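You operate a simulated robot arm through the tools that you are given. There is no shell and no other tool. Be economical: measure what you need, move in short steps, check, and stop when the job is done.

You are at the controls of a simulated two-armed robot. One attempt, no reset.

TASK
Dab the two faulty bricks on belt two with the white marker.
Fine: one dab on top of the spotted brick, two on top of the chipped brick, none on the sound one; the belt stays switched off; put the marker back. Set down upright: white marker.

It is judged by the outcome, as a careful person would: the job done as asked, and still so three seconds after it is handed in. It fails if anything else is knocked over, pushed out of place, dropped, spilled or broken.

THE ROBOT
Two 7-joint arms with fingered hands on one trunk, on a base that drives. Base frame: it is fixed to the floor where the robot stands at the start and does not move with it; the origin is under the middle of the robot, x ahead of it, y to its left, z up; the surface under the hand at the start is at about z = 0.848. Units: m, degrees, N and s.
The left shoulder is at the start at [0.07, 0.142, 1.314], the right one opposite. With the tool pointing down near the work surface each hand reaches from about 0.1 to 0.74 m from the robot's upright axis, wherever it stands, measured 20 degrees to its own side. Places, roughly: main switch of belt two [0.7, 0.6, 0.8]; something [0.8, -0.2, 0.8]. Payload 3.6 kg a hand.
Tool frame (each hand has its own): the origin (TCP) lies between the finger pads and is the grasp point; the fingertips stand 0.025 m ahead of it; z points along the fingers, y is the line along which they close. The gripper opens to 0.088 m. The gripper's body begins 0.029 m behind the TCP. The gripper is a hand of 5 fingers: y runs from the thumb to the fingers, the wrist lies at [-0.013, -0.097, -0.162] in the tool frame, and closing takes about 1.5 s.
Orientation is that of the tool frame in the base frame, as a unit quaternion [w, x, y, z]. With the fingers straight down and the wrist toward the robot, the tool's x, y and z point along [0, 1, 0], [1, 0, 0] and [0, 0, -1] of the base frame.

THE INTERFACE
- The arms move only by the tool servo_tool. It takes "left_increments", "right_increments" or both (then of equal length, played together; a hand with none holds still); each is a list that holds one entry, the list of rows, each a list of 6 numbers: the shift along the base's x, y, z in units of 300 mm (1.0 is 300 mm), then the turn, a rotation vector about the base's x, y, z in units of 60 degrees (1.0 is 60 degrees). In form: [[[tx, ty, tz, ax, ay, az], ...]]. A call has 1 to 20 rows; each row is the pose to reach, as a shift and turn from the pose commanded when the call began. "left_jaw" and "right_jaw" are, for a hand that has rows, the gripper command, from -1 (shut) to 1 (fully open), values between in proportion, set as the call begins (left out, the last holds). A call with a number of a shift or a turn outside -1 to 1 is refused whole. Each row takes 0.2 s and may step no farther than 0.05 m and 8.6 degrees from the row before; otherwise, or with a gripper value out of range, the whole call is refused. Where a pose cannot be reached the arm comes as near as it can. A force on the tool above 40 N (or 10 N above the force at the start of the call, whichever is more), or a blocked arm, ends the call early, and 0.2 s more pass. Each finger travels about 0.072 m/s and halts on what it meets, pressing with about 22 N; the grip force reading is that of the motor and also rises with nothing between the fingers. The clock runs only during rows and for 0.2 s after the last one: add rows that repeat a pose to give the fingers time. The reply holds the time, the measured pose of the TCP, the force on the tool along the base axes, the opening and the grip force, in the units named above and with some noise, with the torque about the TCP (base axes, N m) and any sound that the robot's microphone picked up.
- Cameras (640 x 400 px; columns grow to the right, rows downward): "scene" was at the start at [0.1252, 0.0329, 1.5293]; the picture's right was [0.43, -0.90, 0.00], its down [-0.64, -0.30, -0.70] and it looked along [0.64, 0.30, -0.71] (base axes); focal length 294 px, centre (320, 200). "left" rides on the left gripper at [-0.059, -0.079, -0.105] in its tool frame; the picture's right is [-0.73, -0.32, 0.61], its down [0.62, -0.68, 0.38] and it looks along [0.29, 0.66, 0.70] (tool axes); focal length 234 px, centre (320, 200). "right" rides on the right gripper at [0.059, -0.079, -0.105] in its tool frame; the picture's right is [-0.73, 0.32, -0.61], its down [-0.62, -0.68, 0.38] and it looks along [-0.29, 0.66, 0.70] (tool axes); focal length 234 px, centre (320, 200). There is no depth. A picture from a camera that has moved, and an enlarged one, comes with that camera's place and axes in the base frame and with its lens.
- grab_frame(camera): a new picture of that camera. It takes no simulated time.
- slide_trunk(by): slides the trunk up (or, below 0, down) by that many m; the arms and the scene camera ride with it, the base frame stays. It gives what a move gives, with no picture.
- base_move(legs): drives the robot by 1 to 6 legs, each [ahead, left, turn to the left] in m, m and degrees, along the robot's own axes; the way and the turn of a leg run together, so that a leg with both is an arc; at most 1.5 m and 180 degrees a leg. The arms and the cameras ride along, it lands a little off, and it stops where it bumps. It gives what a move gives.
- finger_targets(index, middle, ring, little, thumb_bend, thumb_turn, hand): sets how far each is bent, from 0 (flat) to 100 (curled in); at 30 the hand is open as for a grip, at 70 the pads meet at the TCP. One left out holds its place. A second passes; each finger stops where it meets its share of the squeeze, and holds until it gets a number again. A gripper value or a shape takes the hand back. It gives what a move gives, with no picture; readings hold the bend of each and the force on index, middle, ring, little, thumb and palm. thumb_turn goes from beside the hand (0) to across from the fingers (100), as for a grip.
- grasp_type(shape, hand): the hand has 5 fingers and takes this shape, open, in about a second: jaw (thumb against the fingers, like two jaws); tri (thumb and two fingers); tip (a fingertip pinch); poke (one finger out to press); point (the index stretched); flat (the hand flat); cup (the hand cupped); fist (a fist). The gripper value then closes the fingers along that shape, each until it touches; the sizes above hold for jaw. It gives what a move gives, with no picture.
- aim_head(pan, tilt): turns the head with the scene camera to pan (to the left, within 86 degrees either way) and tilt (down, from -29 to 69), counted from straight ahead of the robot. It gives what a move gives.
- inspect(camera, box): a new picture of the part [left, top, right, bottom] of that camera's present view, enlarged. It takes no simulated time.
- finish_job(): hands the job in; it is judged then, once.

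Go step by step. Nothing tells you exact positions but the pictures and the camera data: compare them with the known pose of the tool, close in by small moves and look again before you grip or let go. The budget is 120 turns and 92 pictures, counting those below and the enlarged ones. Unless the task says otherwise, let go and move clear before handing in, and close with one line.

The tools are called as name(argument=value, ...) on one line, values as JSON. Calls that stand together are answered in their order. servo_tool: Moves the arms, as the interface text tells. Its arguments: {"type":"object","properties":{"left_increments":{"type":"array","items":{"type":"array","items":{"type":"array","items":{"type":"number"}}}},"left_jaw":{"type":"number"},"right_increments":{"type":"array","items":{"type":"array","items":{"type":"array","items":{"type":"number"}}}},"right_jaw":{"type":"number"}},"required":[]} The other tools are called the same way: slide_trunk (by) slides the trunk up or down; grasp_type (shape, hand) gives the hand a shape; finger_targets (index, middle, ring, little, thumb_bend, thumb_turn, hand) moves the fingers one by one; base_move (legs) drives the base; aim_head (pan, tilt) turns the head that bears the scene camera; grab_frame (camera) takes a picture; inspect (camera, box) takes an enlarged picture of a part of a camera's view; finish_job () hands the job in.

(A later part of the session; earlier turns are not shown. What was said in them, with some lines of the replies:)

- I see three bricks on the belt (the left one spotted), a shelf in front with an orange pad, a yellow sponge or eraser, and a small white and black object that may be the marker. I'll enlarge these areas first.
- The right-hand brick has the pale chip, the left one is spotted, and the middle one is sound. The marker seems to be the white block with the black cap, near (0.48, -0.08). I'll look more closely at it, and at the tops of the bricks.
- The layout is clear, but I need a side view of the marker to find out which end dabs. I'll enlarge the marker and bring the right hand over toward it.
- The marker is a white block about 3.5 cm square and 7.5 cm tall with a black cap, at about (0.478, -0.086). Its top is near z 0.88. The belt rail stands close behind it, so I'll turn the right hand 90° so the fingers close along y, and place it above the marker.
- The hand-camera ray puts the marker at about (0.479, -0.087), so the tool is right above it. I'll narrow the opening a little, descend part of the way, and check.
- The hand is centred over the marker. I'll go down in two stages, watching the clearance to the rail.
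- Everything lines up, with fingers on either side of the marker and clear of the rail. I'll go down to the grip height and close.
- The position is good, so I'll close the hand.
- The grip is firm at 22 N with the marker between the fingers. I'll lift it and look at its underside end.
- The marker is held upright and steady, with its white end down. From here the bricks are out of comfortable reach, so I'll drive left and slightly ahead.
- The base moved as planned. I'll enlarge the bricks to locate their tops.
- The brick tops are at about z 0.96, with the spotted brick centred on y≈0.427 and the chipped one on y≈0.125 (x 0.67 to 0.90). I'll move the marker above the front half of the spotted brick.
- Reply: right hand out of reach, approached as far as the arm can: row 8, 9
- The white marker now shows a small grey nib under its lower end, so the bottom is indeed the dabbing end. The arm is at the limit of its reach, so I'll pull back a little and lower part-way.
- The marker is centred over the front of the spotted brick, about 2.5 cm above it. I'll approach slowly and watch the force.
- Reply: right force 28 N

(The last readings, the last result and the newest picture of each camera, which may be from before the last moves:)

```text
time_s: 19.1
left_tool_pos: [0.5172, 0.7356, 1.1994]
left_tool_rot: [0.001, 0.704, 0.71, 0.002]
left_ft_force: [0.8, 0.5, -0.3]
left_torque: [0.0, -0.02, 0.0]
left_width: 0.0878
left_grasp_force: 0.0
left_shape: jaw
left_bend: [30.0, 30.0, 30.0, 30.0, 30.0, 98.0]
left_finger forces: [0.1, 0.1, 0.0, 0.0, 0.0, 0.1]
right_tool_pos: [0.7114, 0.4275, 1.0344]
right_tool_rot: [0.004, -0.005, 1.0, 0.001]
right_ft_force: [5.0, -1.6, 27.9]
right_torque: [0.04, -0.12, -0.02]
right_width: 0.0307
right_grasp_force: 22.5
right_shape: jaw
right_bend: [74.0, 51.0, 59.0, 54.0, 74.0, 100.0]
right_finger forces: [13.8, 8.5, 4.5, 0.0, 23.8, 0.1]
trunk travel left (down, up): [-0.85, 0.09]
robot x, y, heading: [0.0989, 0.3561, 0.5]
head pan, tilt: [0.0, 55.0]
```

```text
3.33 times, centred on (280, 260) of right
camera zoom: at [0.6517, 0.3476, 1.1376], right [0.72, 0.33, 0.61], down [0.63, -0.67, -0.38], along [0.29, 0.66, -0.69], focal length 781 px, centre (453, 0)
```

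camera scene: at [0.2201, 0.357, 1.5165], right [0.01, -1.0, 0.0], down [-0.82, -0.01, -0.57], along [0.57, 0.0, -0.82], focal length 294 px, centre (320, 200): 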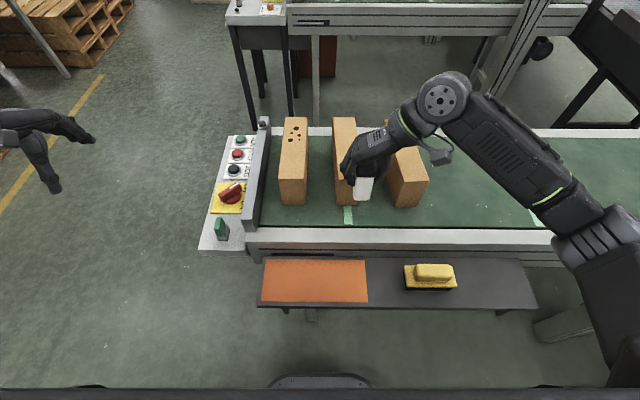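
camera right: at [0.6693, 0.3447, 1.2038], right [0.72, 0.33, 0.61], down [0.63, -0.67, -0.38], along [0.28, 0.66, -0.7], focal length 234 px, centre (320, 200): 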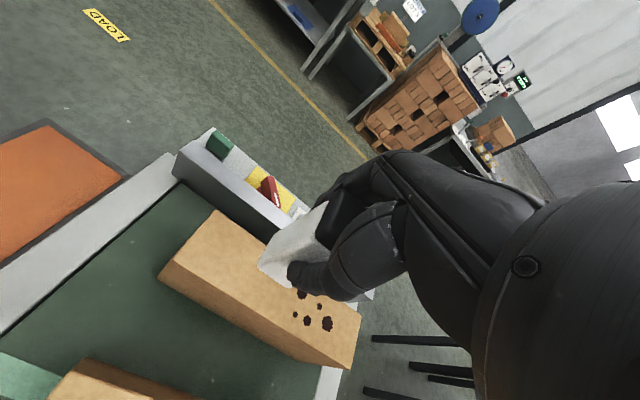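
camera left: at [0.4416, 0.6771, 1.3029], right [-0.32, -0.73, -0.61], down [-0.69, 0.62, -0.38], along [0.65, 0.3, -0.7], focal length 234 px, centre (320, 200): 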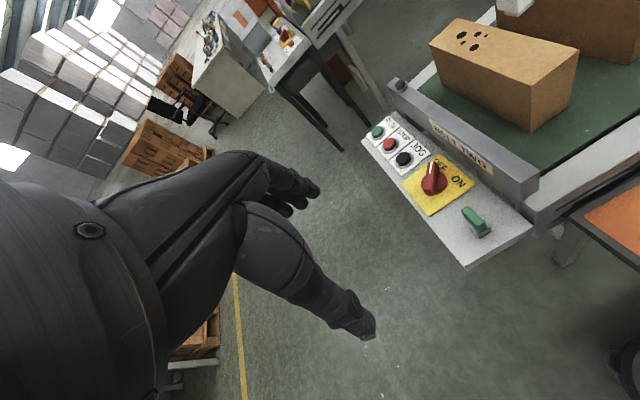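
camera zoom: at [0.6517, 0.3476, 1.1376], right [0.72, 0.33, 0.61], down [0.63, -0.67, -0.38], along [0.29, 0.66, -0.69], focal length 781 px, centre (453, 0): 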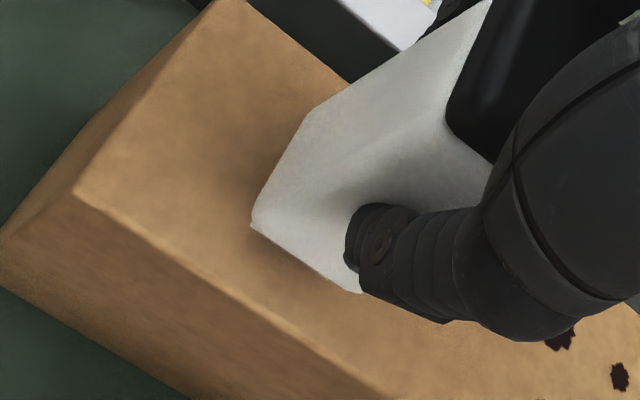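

It touched firmly at TCP z≈1.034, reading 28 N. I'll lift straight up and check for the mark.

servo_tool(right_increments=[[[0, 0, 0.04, 0, 0, 0], [0, 0, 0.12, 0, 0, 0], [0, 0, 0.22, 0, 0, 0], [-0.05, -0.1, 0.28, 0, 0, 0], [-0.1, -0.2, 0.28, 0, 0, 0], [-0.15, -0.3, 0.28, 0, 0, 0], [-0.15, -0.3, 0.28, 0, 0, 0]]])

inspect(camera="scene", box=[250, 105, 442, 225])

inspect(camera="right", box=[120, 160, 440, 360])

```text
time_s: 20.8
left_tool_pos: [0.5214, 0.737, 1.1972]
left_tool_rot: [0.001, 0.704, 0.71, 0.0]
left_ft_force: [-0.3, -0.7, -0.2]
left_torque: [-0.01, -0.02, -0.02]
left_width: 0.0878
left_grasp_force: 0.1
left_shape: jaw
left_bend: [30.0, 30.0, 30.0, 30.0, 30.0, 98.0]
left_finger forces: [0.1, 0.0, 0.0, 0.1, 0.1, 0.1]
right_tool_pos: [0.6677, 0.3358, 1.1138]
right_tool_rot: [-0.001, -0.005, 1.0, -0.001]
right_ft_force: [0.0, 0.2, -1.9]
right_torque: [0.01, 0.04, -0.03]
right_width: 0.0301
right_grasp_force: 22.2
right_shape: jaw
right_bend: [74.0, 51.0, 59.0, 54.0, 74.0, 100.0]
right_finger forces: [12.2, 6.6, 1.4, 0.1, 19.1, 0.1]
trunk travel left (down, up): [-0.85, 0.09]
robot x, y, heading: [0.0959, 0.3581, 0.6]
head pan, tilt: [0.0, 55.0]
```

```text
3.33 times, centred on (346, 165) of scene
camera zoom: at [0.2236, 0.357, 1.5162], right [0.01, -1.0, 0.0], down [-0.82, -0.01, -0.57], along [0.57, 0.0, -0.82], focal length 978 px, centre (233, 317)
```

zoom: 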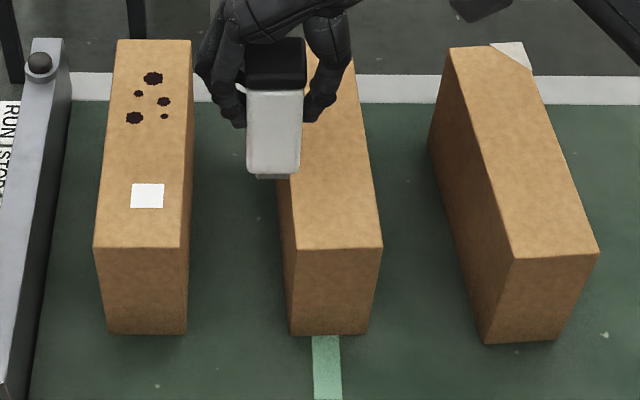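

```text
2.00 times, centred on (280, 260) of right
camera zoom: at [0.6092, 0.2577, 1.2177], right [0.72, 0.33, 0.61], down [0.63, -0.68, -0.38], along [0.28, 0.66, -0.7], focal length 468 px, centre (400, 80)
```

zoom: 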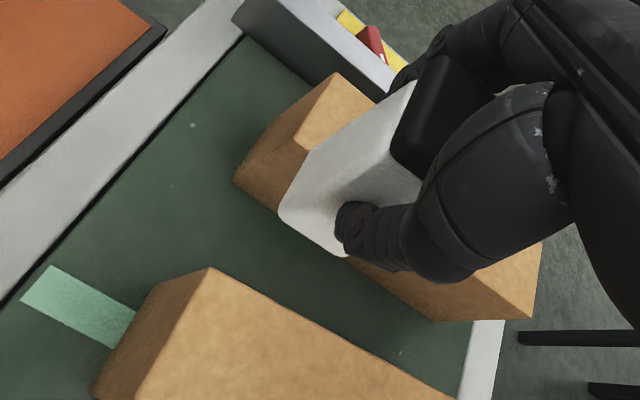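

There is one clean white mark on the spotted brick, and nothing has shifted. Next I'll go above the chipped brick, starting with the far dab spot at (0.76, 0.13).

servo_tool(right_increments=[[[0.03, -0.09, 0, 0, 0, 0], [0.07, -0.18, 0, 0, 0, 0], [0.11, -0.27, 0, 0, 0, 0], [0.15, -0.36, 0, 0, 0, 0], [0.19, -0.45, 0, 0, 0, 0], [0.24, -0.54, 0, 0, 0, 0], [0.28, -0.62, 0, 0, 0, 0], [0.31, -0.683, -0.04, 0, 0, 0], [0.31, -0.683, -0.09, 0, 0, 0], [0.31, -0.683, -0.15, 0, 0, 0], [0.31, -0.683, -0.15, 0, 0, 0]]])

inspect(camera="scene", box=[250, 105, 442, 225])

inspect(camera="right", box=[120, 160, 440, 360])

```text
time_s: 23.1
left_tool_pos: [0.5198, 0.7366, 1.1971]
left_tool_rot: [0.0, 0.704, 0.71, 0.0]
left_ft_force: [0.1, -1.1, 0.3]
left_torque: [0.0, -0.01, 0.01]
left_width: 0.0877
left_grasp_force: 0.0
left_shape: jaw
left_bend: [30.0, 30.0, 30.0, 30.0, 30.0, 98.0]
left_finger forces: [0.0, 0.0, 0.0, 0.0, 0.0, 0.0]
right_tool_pos: [0.7415, 0.1391, 1.0719]
right_tool_rot: [0.0, -0.004, 1.0, 0.0]
right_ft_force: [0.0, -0.2, -1.6]
right_torque: [-0.03, 0.01, 0.0]
right_width: 0.0296
right_grasp_force: 22.2
right_shape: jaw
right_bend: [74.0, 51.0, 59.0, 54.0, 74.0, 100.0]
right_finger forces: [12.2, 7.0, 1.4, 0.1, 19.4, 0.0]
right hand out of reach, approached as far as the arm can: row 7, 8, 9, 10, 11
trunk travel left (down, up): [-0.85, 0.09]
robot x, y, heading: [0.0976, 0.3537, 0.4]
head pan, tilt: [0.0, 55.0]
```

```text
3.33 times, centred on (346, 165) of scene
camera zoom: at [0.2227, 0.355, 1.5163], right [0.01, -1.0, 0.0], down [-0.82, -0.01, -0.57], along [0.57, 0.01, -0.82], focal length 978 px, centre (233, 317)
```

zoom: 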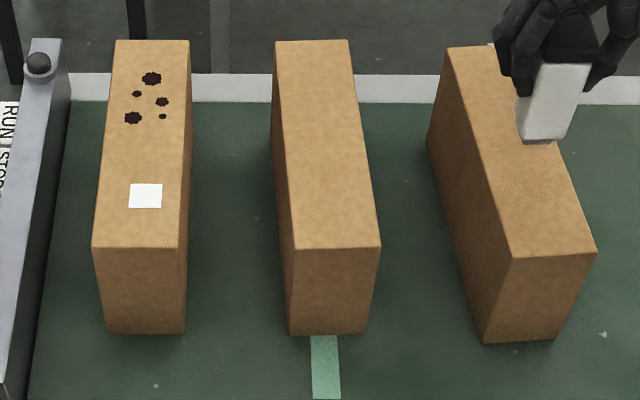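

```text
2.00 times, centred on (280, 260) of right
camera zoom: at [0.6831, 0.0601, 1.1761], right [0.72, 0.33, 0.61], down [0.63, -0.68, -0.38], along [0.29, 0.66, -0.69], focal length 468 px, centre (400, 80)
```

zoom: 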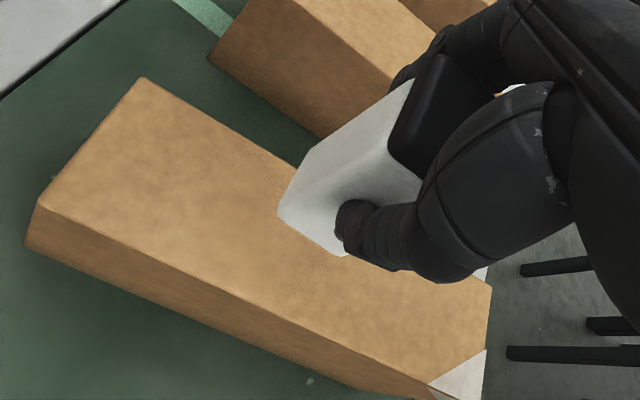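

The arm is at its reach limit, at (0.742, 0.139). I'll shift to (0.73, 0.128), dab there with a slow descent, and then lift.

servo_tool(right_increments=[[[-0.02, -0.02, -0.02, 0, 0, 0], [-0.038, -0.035, -0.04, 0, 0, 0], [-0.038, -0.035, -0.07, 0, 0, 0], [-0.038, -0.035, -0.09, 0, 0, 0], [-0.038, -0.035, -0.11, 0, 0, 0], [-0.038, -0.035, -0.12, 0, 0, 0]]])

inspect(camera="scene", box=[346, 105, 442, 165])

```text
time_s: 24.6
left_tool_pos: [0.5193, 0.7377, 1.1991]
left_tool_rot: [0.0, 0.704, 0.71, 0.0]
left_ft_force: [1.3, 0.2, 0.3]
left_torque: [0.0, -0.02, 0.0]
left_width: 0.0877
left_grasp_force: 0.0
left_shape: jaw
left_bend: [30.0, 30.0, 30.0, 30.0, 30.0, 98.0]
left_finger forces: [0.1, 0.1, 0.0, 0.0, 0.0, 0.0]
right_tool_pos: [0.7293, 0.1296, 1.0378]
right_tool_rot: [0.001, -0.004, 1.0, 0.0]
right_ft_force: [0.8, -1.2, 4.7]
right_torque: [0.02, -0.04, -0.03]
right_width: 0.0296
right_grasp_force: 21.6
right_shape: jaw
right_bend: [74.0, 51.0, 59.0, 54.0, 74.0, 100.0]
right_finger forces: [12.0, 6.9, 1.4, 0.0, 20.2, 0.1]
trunk travel left (down, up): [-0.85, 0.09]
robot x, y, heading: [0.102, 0.359, 0.5]
head pan, tilt: [0.0, 55.0]
```

```text
6.67 times, centred on (394, 135) of scene
camera zoom: at [0.2219, 0.357, 1.5165], right [0.01, -1.0, 0.0], down [-0.82, -0.01, -0.57], along [0.57, 0.0, -0.82], focal length 1957 px, centre (-173, 633)
```

zoom: 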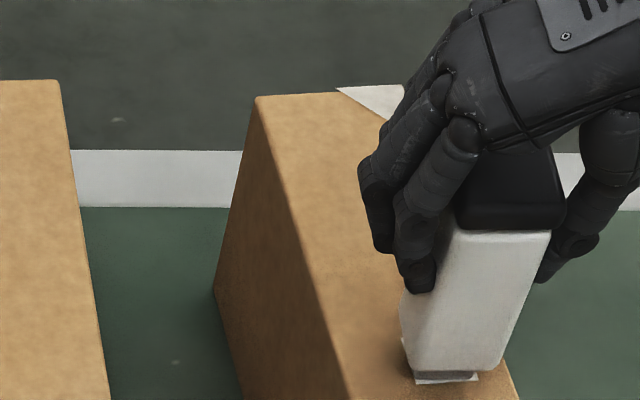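

Light contact of about 6 N, and white already shows under the nib. I'll lift and check.

servo_tool(right_increments=[[[0, 0, 0.04, 0, 0, 0], [0, 0, 0.1, 0, 0, 0], [-0.08, 0, 0.13, 0, 0, 0], [-0.17, -0.01, 0.13, 0, 0, 0], [-0.17, -0.01, 0.13, 0, 0, 0]]])

inspect(camera="scene", box=[346, 105, 442, 225])

inspect(camera="right", box=[120, 160, 440, 360])

```text
time_s: 25.8
left_tool_pos: [0.5219, 0.7382, 1.197]
left_tool_rot: [0.001, 0.704, 0.71, 0.0]
left_ft_force: [-1.1, -1.0, -0.1]
left_torque: [0.0, 0.0, -0.05]
left_width: 0.0877
left_grasp_force: 0.0
left_shape: jaw
left_bend: [30.0, 30.0, 30.0, 30.0, 30.0, 98.0]
left_finger forces: [0.0, 0.0, 0.1, 0.0, 0.0, 0.1]
right_tool_pos: [0.6809, 0.125, 1.0744]
right_tool_rot: [-0.001, -0.004, 1.0, 0.0]
right_ft_force: [0.8, 0.4, -1.4]
right_torque: [0.0, -0.02, 0.02]
right_width: 0.0298
right_grasp_force: 21.8
right_shape: jaw
right_bend: [74.0, 51.0, 59.0, 54.0, 74.0, 100.0]
right_finger forces: [12.1, 7.0, 1.3, 0.0, 19.1, 0.0]
trunk travel left (down, up): [-0.85, 0.09]
robot x, y, heading: [0.0975, 0.3564, 0.5]
head pan, tilt: [0.0, 55.0]
```

```text
3.33 times, centred on (394, 165) of scene
camera zoom: at [0.2238, 0.3574, 1.5162], right [0.01, -1.0, 0.0], down [-0.82, -0.01, -0.57], along [0.57, 0.0, -0.82], focal length 978 px, centre (73, 317)
```

zoom: 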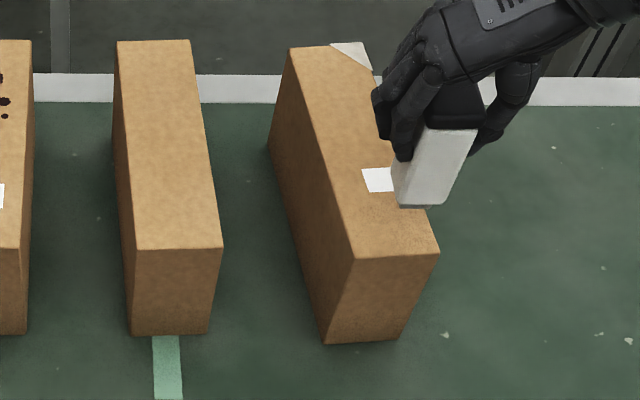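

```text
2.00 times, centred on (280, 260) of right
camera zoom: at [0.621, 0.0468, 1.1784], right [0.72, 0.33, 0.61], down [0.63, -0.68, -0.38], along [0.28, 0.66, -0.7], focal length 468 px, centre (400, 80)
```

zoom: 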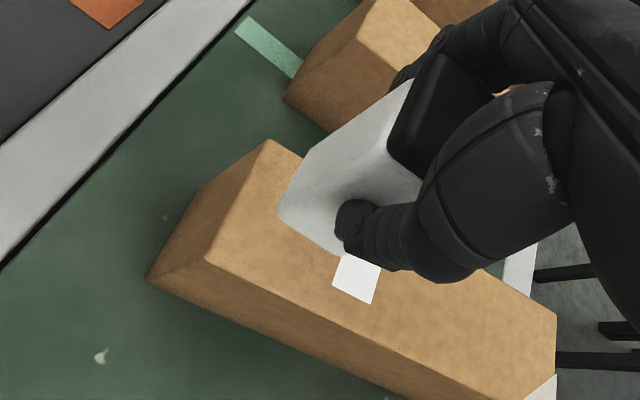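

The first mark on the chipped brick is clean. I'll put the second dab nearer the front edge, at about x 0.69, well apart from the first.

servo_tool(right_increments=[[[0.007, 0.02, -0.03, 0, 0, 0], [0.007, 0.02, -0.06, 0, 0, 0], [0.007, 0.02, -0.09, 0, 0, 0], [0.007, 0.02, -0.11, 0, 0, 0], [0.007, 0.02, -0.12, 0, 0, 0], [0.007, 0.02, -0.13, 0, 0, 0]]])

inspect(camera="scene", box=[346, 125, 442, 185])

```text
time_s: 27.1
left_tool_pos: [0.5208, 0.7376, 1.1988]
left_tool_rot: [0.001, 0.704, 0.71, 0.0]
left_ft_force: [-0.4, 0.2, -0.4]
left_torque: [0.0, 0.01, -0.03]
left_width: 0.0879
left_grasp_force: 0.1
left_shape: jaw
left_bend: [30.0, 30.0, 30.0, 30.0, 30.0, 98.0]
left_finger forces: [0.0, 0.1, 0.0, 0.0, 0.0, 0.0]
right_tool_pos: [0.6811, 0.1318, 1.0361]
right_tool_rot: [0.001, -0.004, 1.0, -0.001]
right_ft_force: [0.9, -1.4, 5.3]
right_torque: [0.04, -0.06, -0.03]
right_width: 0.0296
right_grasp_force: 21.5
right_shape: jaw
right_bend: [74.0, 51.0, 59.0, 54.0, 75.0, 100.0]
right_finger forces: [12.0, 6.8, 1.7, 0.0, 20.0, 0.0]
trunk travel left (down, up): [-0.85, 0.09]
robot x, y, heading: [0.098, 0.359, 0.4]
head pan, tilt: [0.0, 55.0]
```

```text
6.67 times, centred on (394, 155) of scene
camera zoom: at [0.2216, 0.3565, 1.5165], right [0.01, -1.0, 0.0], down [-0.82, -0.01, -0.57], along [0.57, 0.0, -0.82], focal length 1957 px, centre (-173, 500)
```

zoom: 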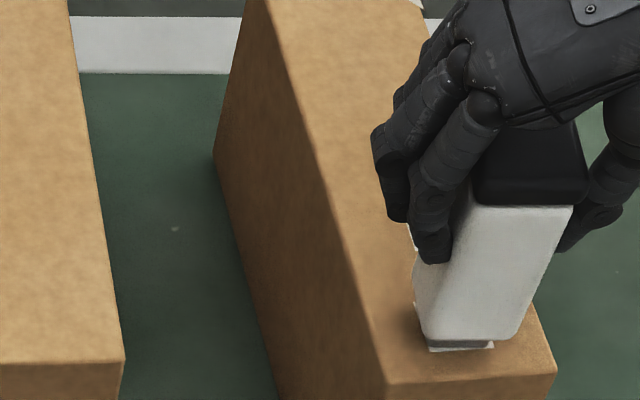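

Contact again at about 6 N. I'll lift, draw back to a safe pose above the front rail, and check all the marks.

servo_tool(right_increments=[[[0, 0, 0.04, 0, 0, 0], [0, 0, 0.1, 0, 0, 0], [-0.08, 0, 0.16, 0, 0, 0], [-0.2, 0, 0.18, 0, 0, 0], [-0.34, 0.0, 0.18, 0, 0, 0], [-0.34, 0.0, 0.18, 0, 0, 0]]])

inspect(camera="scene", box=[250, 105, 442, 225])

```text
time_s: 28.6
left_tool_pos: [0.5209, 0.7379, 1.1971]
left_tool_rot: [0.001, 0.704, 0.71, 0.0]
left_ft_force: [-0.4, -0.7, 0.2]
left_torque: [-0.02, 0.02, 0.0]
left_width: 0.0876
left_grasp_force: 0.1
left_shape: jaw
left_bend: [30.0, 30.0, 30.0, 30.0, 30.0, 98.0]
left_finger forces: [0.0, 0.0, 0.0, 0.0, 0.0, 0.0]
right_tool_pos: [0.579, 0.1317, 1.0883]
right_tool_rot: [-0.001, -0.005, 1.0, 0.0]
right_ft_force: [-0.8, 0.1, -1.3]
right_torque: [0.0, 0.0, 0.02]
right_width: 0.0297
right_grasp_force: 21.9
right_shape: jaw
right_bend: [74.0, 51.0, 59.0, 54.0, 74.0, 100.0]
right_finger forces: [12.1, 6.9, 1.5, 0.0, 19.1, 0.0]
trunk travel left (down, up): [-0.85, 0.09]
robot x, y, heading: [0.0979, 0.3591, 0.3]
head pan, tilt: [0.0, 55.0]
```

```text
3.33 times, centred on (346, 165) of scene
camera zoom: at [0.2238, 0.3567, 1.5162], right [0.01, -1.0, 0.0], down [-0.82, -0.01, -0.57], along [0.57, 0.0, -0.82], focal length 978 px, centre (233, 317)
```

zoom: 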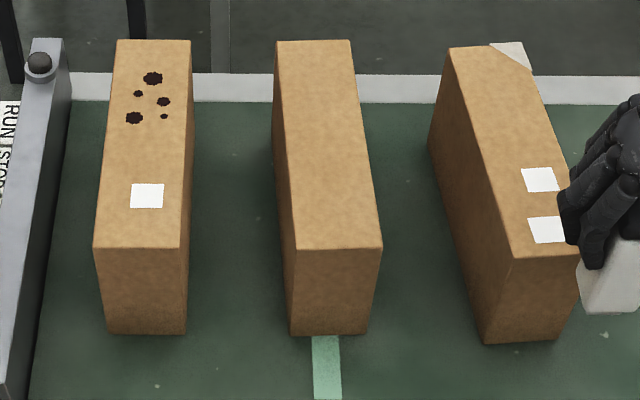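

All the marks are in place: one on the spotted brick, two separate ones on the chipped brick, and none on the sound one. Now I'll drive back to return the marker to its spot.

base_move(legs=[[-0.1, 0, -0.3], [0, -0.359, 0]])

grab_frame(camera="scene")

```text
time_s: 31.6
left_tool_pos: [0.4227, 0.3719, 1.1977]
left_tool_rot: [0.0, 0.707, 0.707, -0.001]
left_ft_force: [0.1, 0.5, 0.0]
left_torque: [-0.01, 0.0, -0.03]
left_width: 0.0877
left_grasp_force: 0.0
left_shape: jaw
left_bend: [30.0, 30.0, 30.0, 30.0, 30.0, 98.0]
left_finger forces: [0.1, 0.0, 0.0, 0.0, 0.0, 0.0]
right_tool_pos: [0.4763, -0.2359, 1.09]
right_tool_rot: [0.0, 0.0, 1.0, -0.001]
right_ft_force: [1.0, 0.3, -0.7]
right_torque: [-0.02, -0.02, 0.04]
right_width: 0.0295
right_grasp_force: 22.1
right_shape: jaw
right_bend: [74.0, 51.0, 59.0, 54.0, 74.0, 100.0]
right_finger forces: [12.1, 7.0, 1.4, 0.1, 19.1, 0.0]
trunk travel left (down, up): [-0.85, 0.09]
robot x, y, heading: [-0.0021, -0.0041, 0.1]
head pan, tilt: [0.0, 55.0]
```

```text
47 pictures are left
camera scene: at [0.1214, -0.0043, 1.5162], right [0.0, -1.0, 0.0], down [-0.82, 0.0, -0.57], along [0.57, 0.0, -0.82], focal length 294 px, centre (320, 200)
```

scene: 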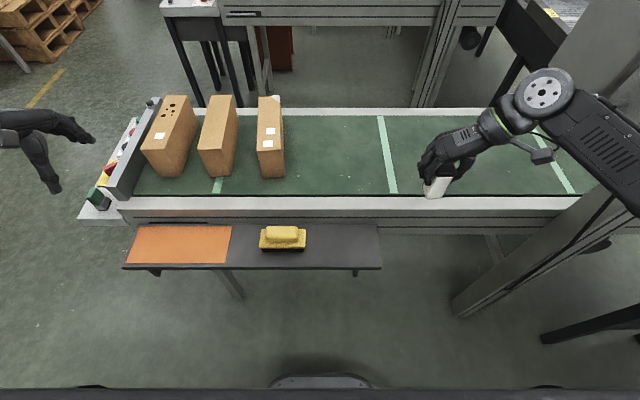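

I'm back at the start pose. I'll bring the marker above its old spot and check that it hangs upright.

servo_tool(right_increments=[[[0.006, 0.1, 0, 0, 0, 0], [0.006, 0.22, 0, 0, 0, 0], [0.006, 0.34, 0, 0, 0, 0], [0.006, 0.44, -0.05, 0, 0, 0], [0.006, 0.498, -0.15, 0, 0, 0], [0.006, 0.498, -0.3, 0, 0, 0], [0.006, 0.498, -0.45, 0, 0, 0], [0.006, 0.498, -0.58, 0, 0, 0], [0.006, 0.498, -0.64, 0, 0, 0], [0.006, 0.498, -0.64, 0, 0, 0]]])

inspect(camera="scene", box=[300, 180, 428, 260])

inspect(camera="right", box=[200, 160, 440, 340])

grab_frame(camera="left")

```text
time_s: 33.8
left_tool_pos: [0.424, 0.3703, 1.1985]
left_tool_rot: [0.0, 0.708, 0.706, 0.0]
left_ft_force: [0.8, -1.2, -0.1]
left_torque: [0.01, 0.01, 0.02]
left_width: 0.0877
left_grasp_force: 0.1
left_shape: jaw
left_bend: [30.0, 30.0, 30.0, 30.0, 30.0, 98.0]
left_finger forces: [0.0, 0.0, 0.0, 0.1, 0.0, 0.1]
right_tool_pos: [0.479, -0.0857, 0.8972]
right_tool_rot: [0.0, 0.001, 1.0, 0.0]
right_ft_force: [0.1, 0.1, -1.8]
right_torque: [0.04, 0.01, 0.01]
right_width: 0.0293
right_grasp_force: 22.4
right_shape: jaw
right_bend: [74.0, 51.0, 59.0, 54.0, 75.0, 100.0]
right_finger forces: [12.1, 6.9, 1.3, 0.1, 19.0, 0.0]
trunk travel left (down, up): [-0.85, 0.09]
robot x, y, heading: [-0.0053, -0.0043, -0.0]
head pan, tilt: [0.0, 55.0]
```

```text
5.00 times, centred on (364, 220) of scene
camera zoom: at [0.1216, -0.0062, 1.5162], right [0.0, -1.0, 0.0], down [-0.82, 0.0, -0.57], along [0.57, 0.0, -0.82], focal length 1468 px, centre (100, 100)
```

zoom: 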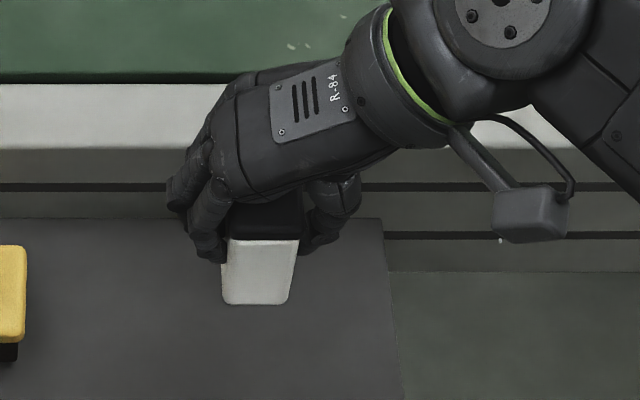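

```text
2.22 times, centred on (320, 250) of right
camera zoom: at [0.4185, -0.1643, 1.0007], right [0.73, 0.32, 0.61], down [0.62, -0.68, -0.38], along [0.29, 0.66, -0.7], focal length 520 px, centre (320, 89)
```

zoom: 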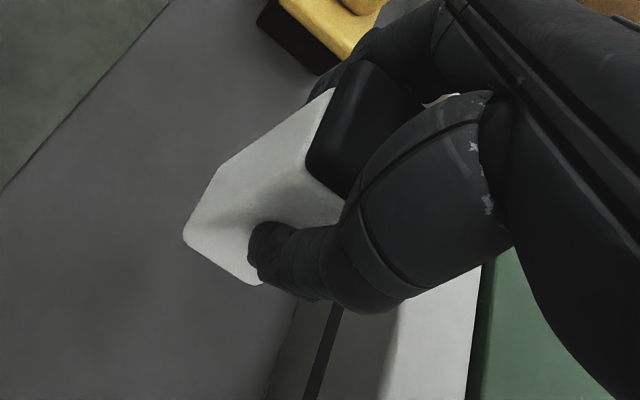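

```text
44 pictures are left
camera left: at [0.3434, 0.3133, 1.3027], right [-0.32, -0.72, -0.61], down [-0.68, 0.63, -0.38], along [0.66, 0.29, -0.7], focal length 234 px, centre (320, 200)
```

left: 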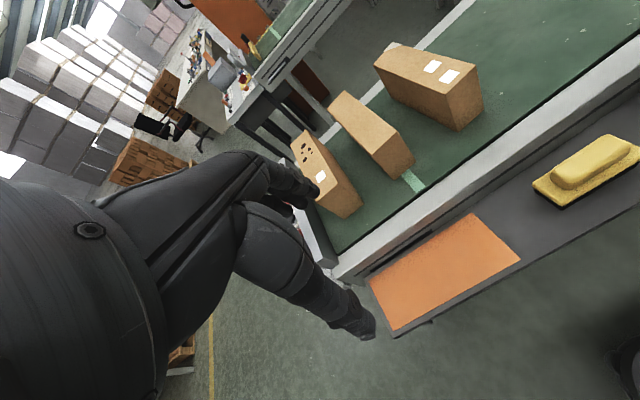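

The marker hangs practically as it was gripped. I'll lower it gently onto its old spot.

servo_tool(right_increments=[[[0, 0, -0.04, 0, 0, 0], [0, 0, -0.075, 0, 0, 0], [0, 0, -0.085, 0, 0, 0], [0, 0, -0.095, 0, 0, 0], [0, 0, -0.102, 0, 0, 0]]])

inspect(camera="scene", box=[300, 180, 428, 260])

```text
time_s: 35.0
left_tool_pos: [0.4228, 0.3722, 1.1988]
left_tool_rot: [0.001, 0.708, 0.706, 0.001]
left_ft_force: [-0.2, 0.2, 0.1]
left_torque: [0.04, -0.02, -0.03]
left_width: 0.0877
left_grasp_force: 0.1
left_shape: jaw
left_bend: [30.0, 30.0, 30.0, 30.0, 30.0, 98.0]
left_finger forces: [0.0, 0.1, 0.1, 0.1, 0.1, 0.0]
right_tool_pos: [0.4777, -0.0857, 0.8671]
right_tool_rot: [0.0, 0.001, 1.0, 0.0]
right_ft_force: [-0.2, -0.3, -1.7]
right_torque: [0.0, 0.01, 0.01]
right_width: 0.0296
right_grasp_force: 21.9
right_shape: jaw
right_bend: [74.0, 51.0, 59.0, 54.0, 75.0, 100.0]
right_finger forces: [12.1, 6.8, 1.2, 0.1, 19.0, 0.0]
trunk travel left (down, up): [-0.85, 0.09]
robot x, y, heading: [-0.0042, -0.0053, -0.1]
head pan, tilt: [0.0, 55.0]
```

```text
5.00 times, centred on (364, 220) of scene
camera zoom: at [0.1216, -0.0061, 1.5162], right [0.0, -1.0, 0.0], down [-0.82, 0.0, -0.57], along [0.57, 0.0, -0.82], focal length 1468 px, centre (100, 100)
```

zoom: 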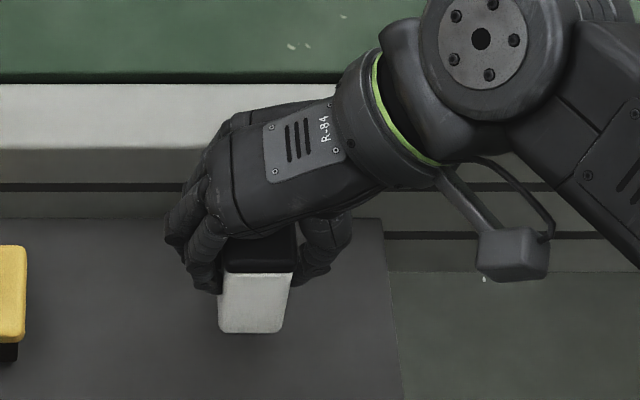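

No contact yet, so I'll keep going in steps of about a millimetre.

servo_tool(right_increments=[[[0, 0, -0.005, 0, 0, 0], [0, 0, -0.01, 0, 0, 0], [0, 0, -0.014, 0, 0, 0], [0, 0, -0.014, 0, 0, 0]]])

```text
time_s: 36.0
left_tool_pos: [0.422, 0.3727, 1.1987]
left_tool_rot: [0.001, 0.708, 0.706, 0.001]
left_ft_force: [0.9, -0.3, 0.0]
left_torque: [-0.03, 0.0, 0.02]
left_width: 0.0877
left_grasp_force: 0.0
left_shape: jaw
left_bend: [30.0, 30.0, 30.0, 30.0, 30.0, 98.0]
left_finger forces: [0.1, 0.0, 0.1, 0.0, 0.1, 0.0]
right_tool_pos: [0.4777, -0.0856, 0.8632]
right_tool_rot: [0.001, 0.002, 1.0, 0.0]
right_ft_force: [1.2, -0.8, 8.4]
right_torque: [0.03, -0.04, 0.0]
right_width: 0.0299
right_grasp_force: 22.2
right_shape: jaw
right_bend: [74.0, 51.0, 59.0, 54.0, 75.0, 100.0]
right_finger forces: [11.9, 6.9, 1.7, 0.0, 20.2, 0.1]
trunk travel left (down, up): [-0.85, 0.09]
robot x, y, heading: [-0.003, -0.0019, -0.1]
head pan, tilt: [0.0, 55.0]
```

Contact at the same height as the original pick. I'll ease off about 1 mm and open the hand gradually.

servo_tool(right_increments=[[[0, 0, 0.004, 0, 0, 0], [0, 0, 0.004, 0, 0, 0], [0, 0, 0.004, 0, 0, 0], [0, 0, 0.004, 0, 0, 0]]], right_jaw=0.0)

servo_tool(right_increments=[[[0, 0, 0, 0, 0, 0], [0, 0, 0, 0, 0, 0], [0, 0, 0, 0, 0, 0], [0, 0, 0, 0, 0, 0], [0, 0, 0, 0, 0, 0]]], right_jaw=0.8)

inspect(camera="scene", box=[300, 180, 428, 260])

inspect(camera="right", box=[200, 160, 440, 340])

```text
time_s: 37.0
left_tool_pos: [0.4232, 0.3718, 1.1984]
left_tool_rot: [0.0, 0.708, 0.707, 0.0]
left_ft_force: [-0.6, 0.1, -0.1]
left_torque: [0.0, 0.0, -0.02]
left_width: 0.0878
left_grasp_force: 0.0
left_shape: jaw
left_bend: [30.0, 30.0, 30.0, 30.0, 30.0, 98.0]
left_finger forces: [0.1, 0.1, 0.0, 0.1, 0.0, 0.0]
right_tool_pos: [0.4775, -0.0866, 0.8645]
right_tool_rot: [0.0, 0.001, 1.0, 0.0]
right_ft_force: [-0.2, 0.8, -0.5]
right_torque: [0.01, -0.01, -0.01]
right_width: 0.0435
right_grasp_force: 0.1
right_shape: jaw
right_bend: [74.0, 45.0, 41.0, 41.0, 70.0, 100.0]
right_finger forces: [0.1, 0.0, 0.1, 0.0, 0.1, 0.0]
trunk travel left (down, up): [-0.85, 0.09]
robot x, y, heading: [-0.0008, -0.0018, -0.2]
head pan, tilt: [0.0, 55.0]
```

```text
time_s: 38.2
left_tool_pos: [0.4238, 0.3718, 1.1985]
left_tool_rot: [0.0, 0.707, 0.707, 0.0]
left_ft_force: [0.0, 0.1, 0.4]
left_torque: [-0.04, -0.02, -0.02]
left_width: 0.0877
left_grasp_force: 0.2
left_shape: jaw
left_bend: [30.0, 30.0, 30.0, 30.0, 30.0, 98.0]
left_finger forces: [0.0, 0.0, 0.0, 0.0, 0.0, 0.0]
right_tool_pos: [0.4764, -0.0862, 0.8632]
right_tool_rot: [0.0, 0.001, 1.0, -0.001]
right_ft_force: [-0.8, 0.7, 0.1]
right_torque: [-0.01, 0.02, 0.01]
right_width: 0.0791
right_grasp_force: 0.1
right_shape: jaw
right_bend: [29.0, 32.0, 30.0, 31.0, 33.0, 98.0]
right_finger forces: [0.0, 0.1, 0.1, 0.0, 0.0, 0.1]
trunk travel left (down, up): [-0.85, 0.09]
robot x, y, heading: [-0.0024, -0.0041, -0.2]
head pan, tilt: [0.0, 55.0]
```

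```text
5.00 times, centred on (364, 220) of scene
camera zoom: at [0.1214, -0.0061, 1.5163], right [0.0, -1.0, 0.0], down [-0.82, 0.0, -0.57], along [0.57, 0.0, -0.82], focal length 1468 px, centre (100, 100)
```

zoom: 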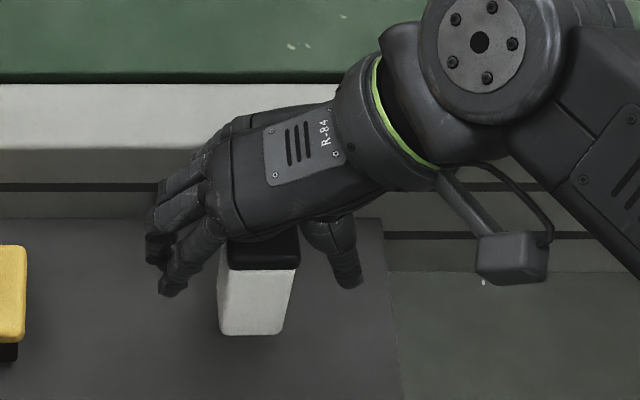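

```text
2.22 times, centred on (320, 250) of right
camera zoom: at [0.4174, -0.1645, 0.9671], right [0.73, 0.32, 0.61], down [0.62, -0.68, -0.38], along [0.29, 0.66, -0.7], focal length 520 px, centre (320, 89)
```

zoom: 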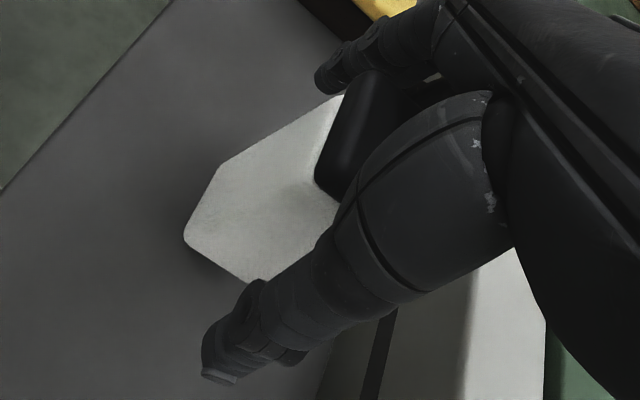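

The marker stands upright and the fingers are clear. I'll raise the hand straight up and do a last check.

servo_tool(right_increments=[[[0, 0, 0.06, 0, 0, 0], [0, 0, 0.14, 0, 0, 0], [0, 0, 0.26, 0, 0, 0], [0, 0, 0.4, 0, 0, 0], [0, -0.05, 0.54, 0, 0, 0], [0, -0.15, 0.64, 0, 0, 0], [0, -0.25, 0.7, 0, 0, 0], [0, -0.25, 0.7, 0, 0, 0]]])

grab_frame(camera="scene")

inspect(camera="scene", box=[300, 180, 428, 260])

```text
time_s: 40.0
left_tool_pos: [0.4232, 0.3725, 1.1989]
left_tool_rot: [0.0, 0.708, 0.706, 0.0]
left_ft_force: [-0.8, 0.0, 0.3]
left_torque: [0.0, 0.03, 0.0]
left_width: 0.0877
left_grasp_force: 0.0
left_shape: jaw
left_bend: [30.0, 30.0, 30.0, 30.0, 30.0, 98.0]
left_finger forces: [0.0, 0.0, 0.1, 0.1, 0.1, 0.0]
right_tool_pos: [0.4768, -0.161, 1.0755]
right_tool_rot: [0.0, 0.001, 1.0, 0.0]
right_ft_force: [0.0, 0.0, 0.1]
right_torque: [-0.01, 0.0, -0.01]
right_width: 0.0791
right_grasp_force: 0.0
right_shape: jaw
right_bend: [29.0, 32.0, 30.0, 31.0, 33.0, 98.0]
right_finger forces: [0.0, 0.0, 0.0, 0.1, 0.0, 0.0]
trunk travel left (down, up): [-0.85, 0.09]
robot x, y, heading: [0.0008, -0.0001, -0.3]
head pan, tilt: [0.0, 55.0]
```

```text
40 pictures are left
camera scene: at [0.1217, -0.0055, 1.5162], right [0.0, -1.0, 0.0], down [-0.82, 0.0, -0.57], along [0.57, 0.0, -0.82], focal length 294 px, centre (320, 200)
```

scene: 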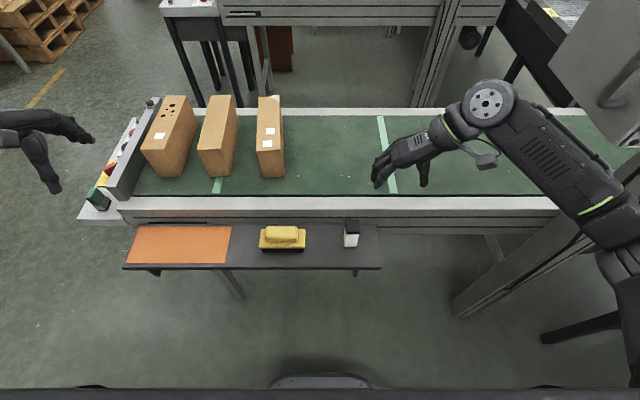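

```text
5.00 times, centred on (364, 220) of scene
camera zoom: at [0.1217, -0.0055, 1.5162], right [0.0, -1.0, 0.0], down [-0.82, 0.0, -0.57], along [0.57, 0.0, -0.82], focal length 1468 px, centre (100, 100)
```

zoom: 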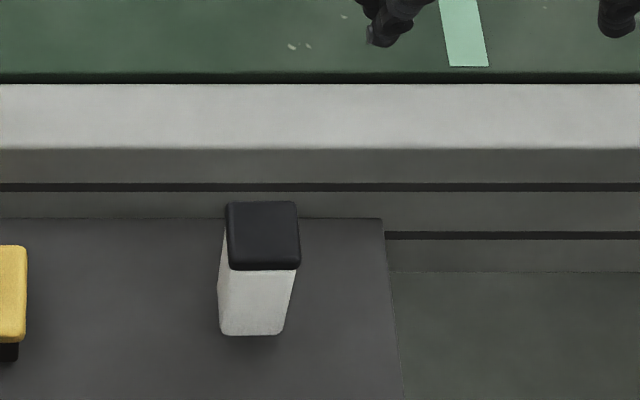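

The marker stands upright where it was, the marks are right, the belt is untouched and the hands are clear. I'll hand the job in.

finish_job()

```text
The job is handed in.
```

I dabbed the spotted brick once and the chipped brick twice on top, and left the sound one unmarked. I never touched the belt switch, and the white marker is back upright in its place.
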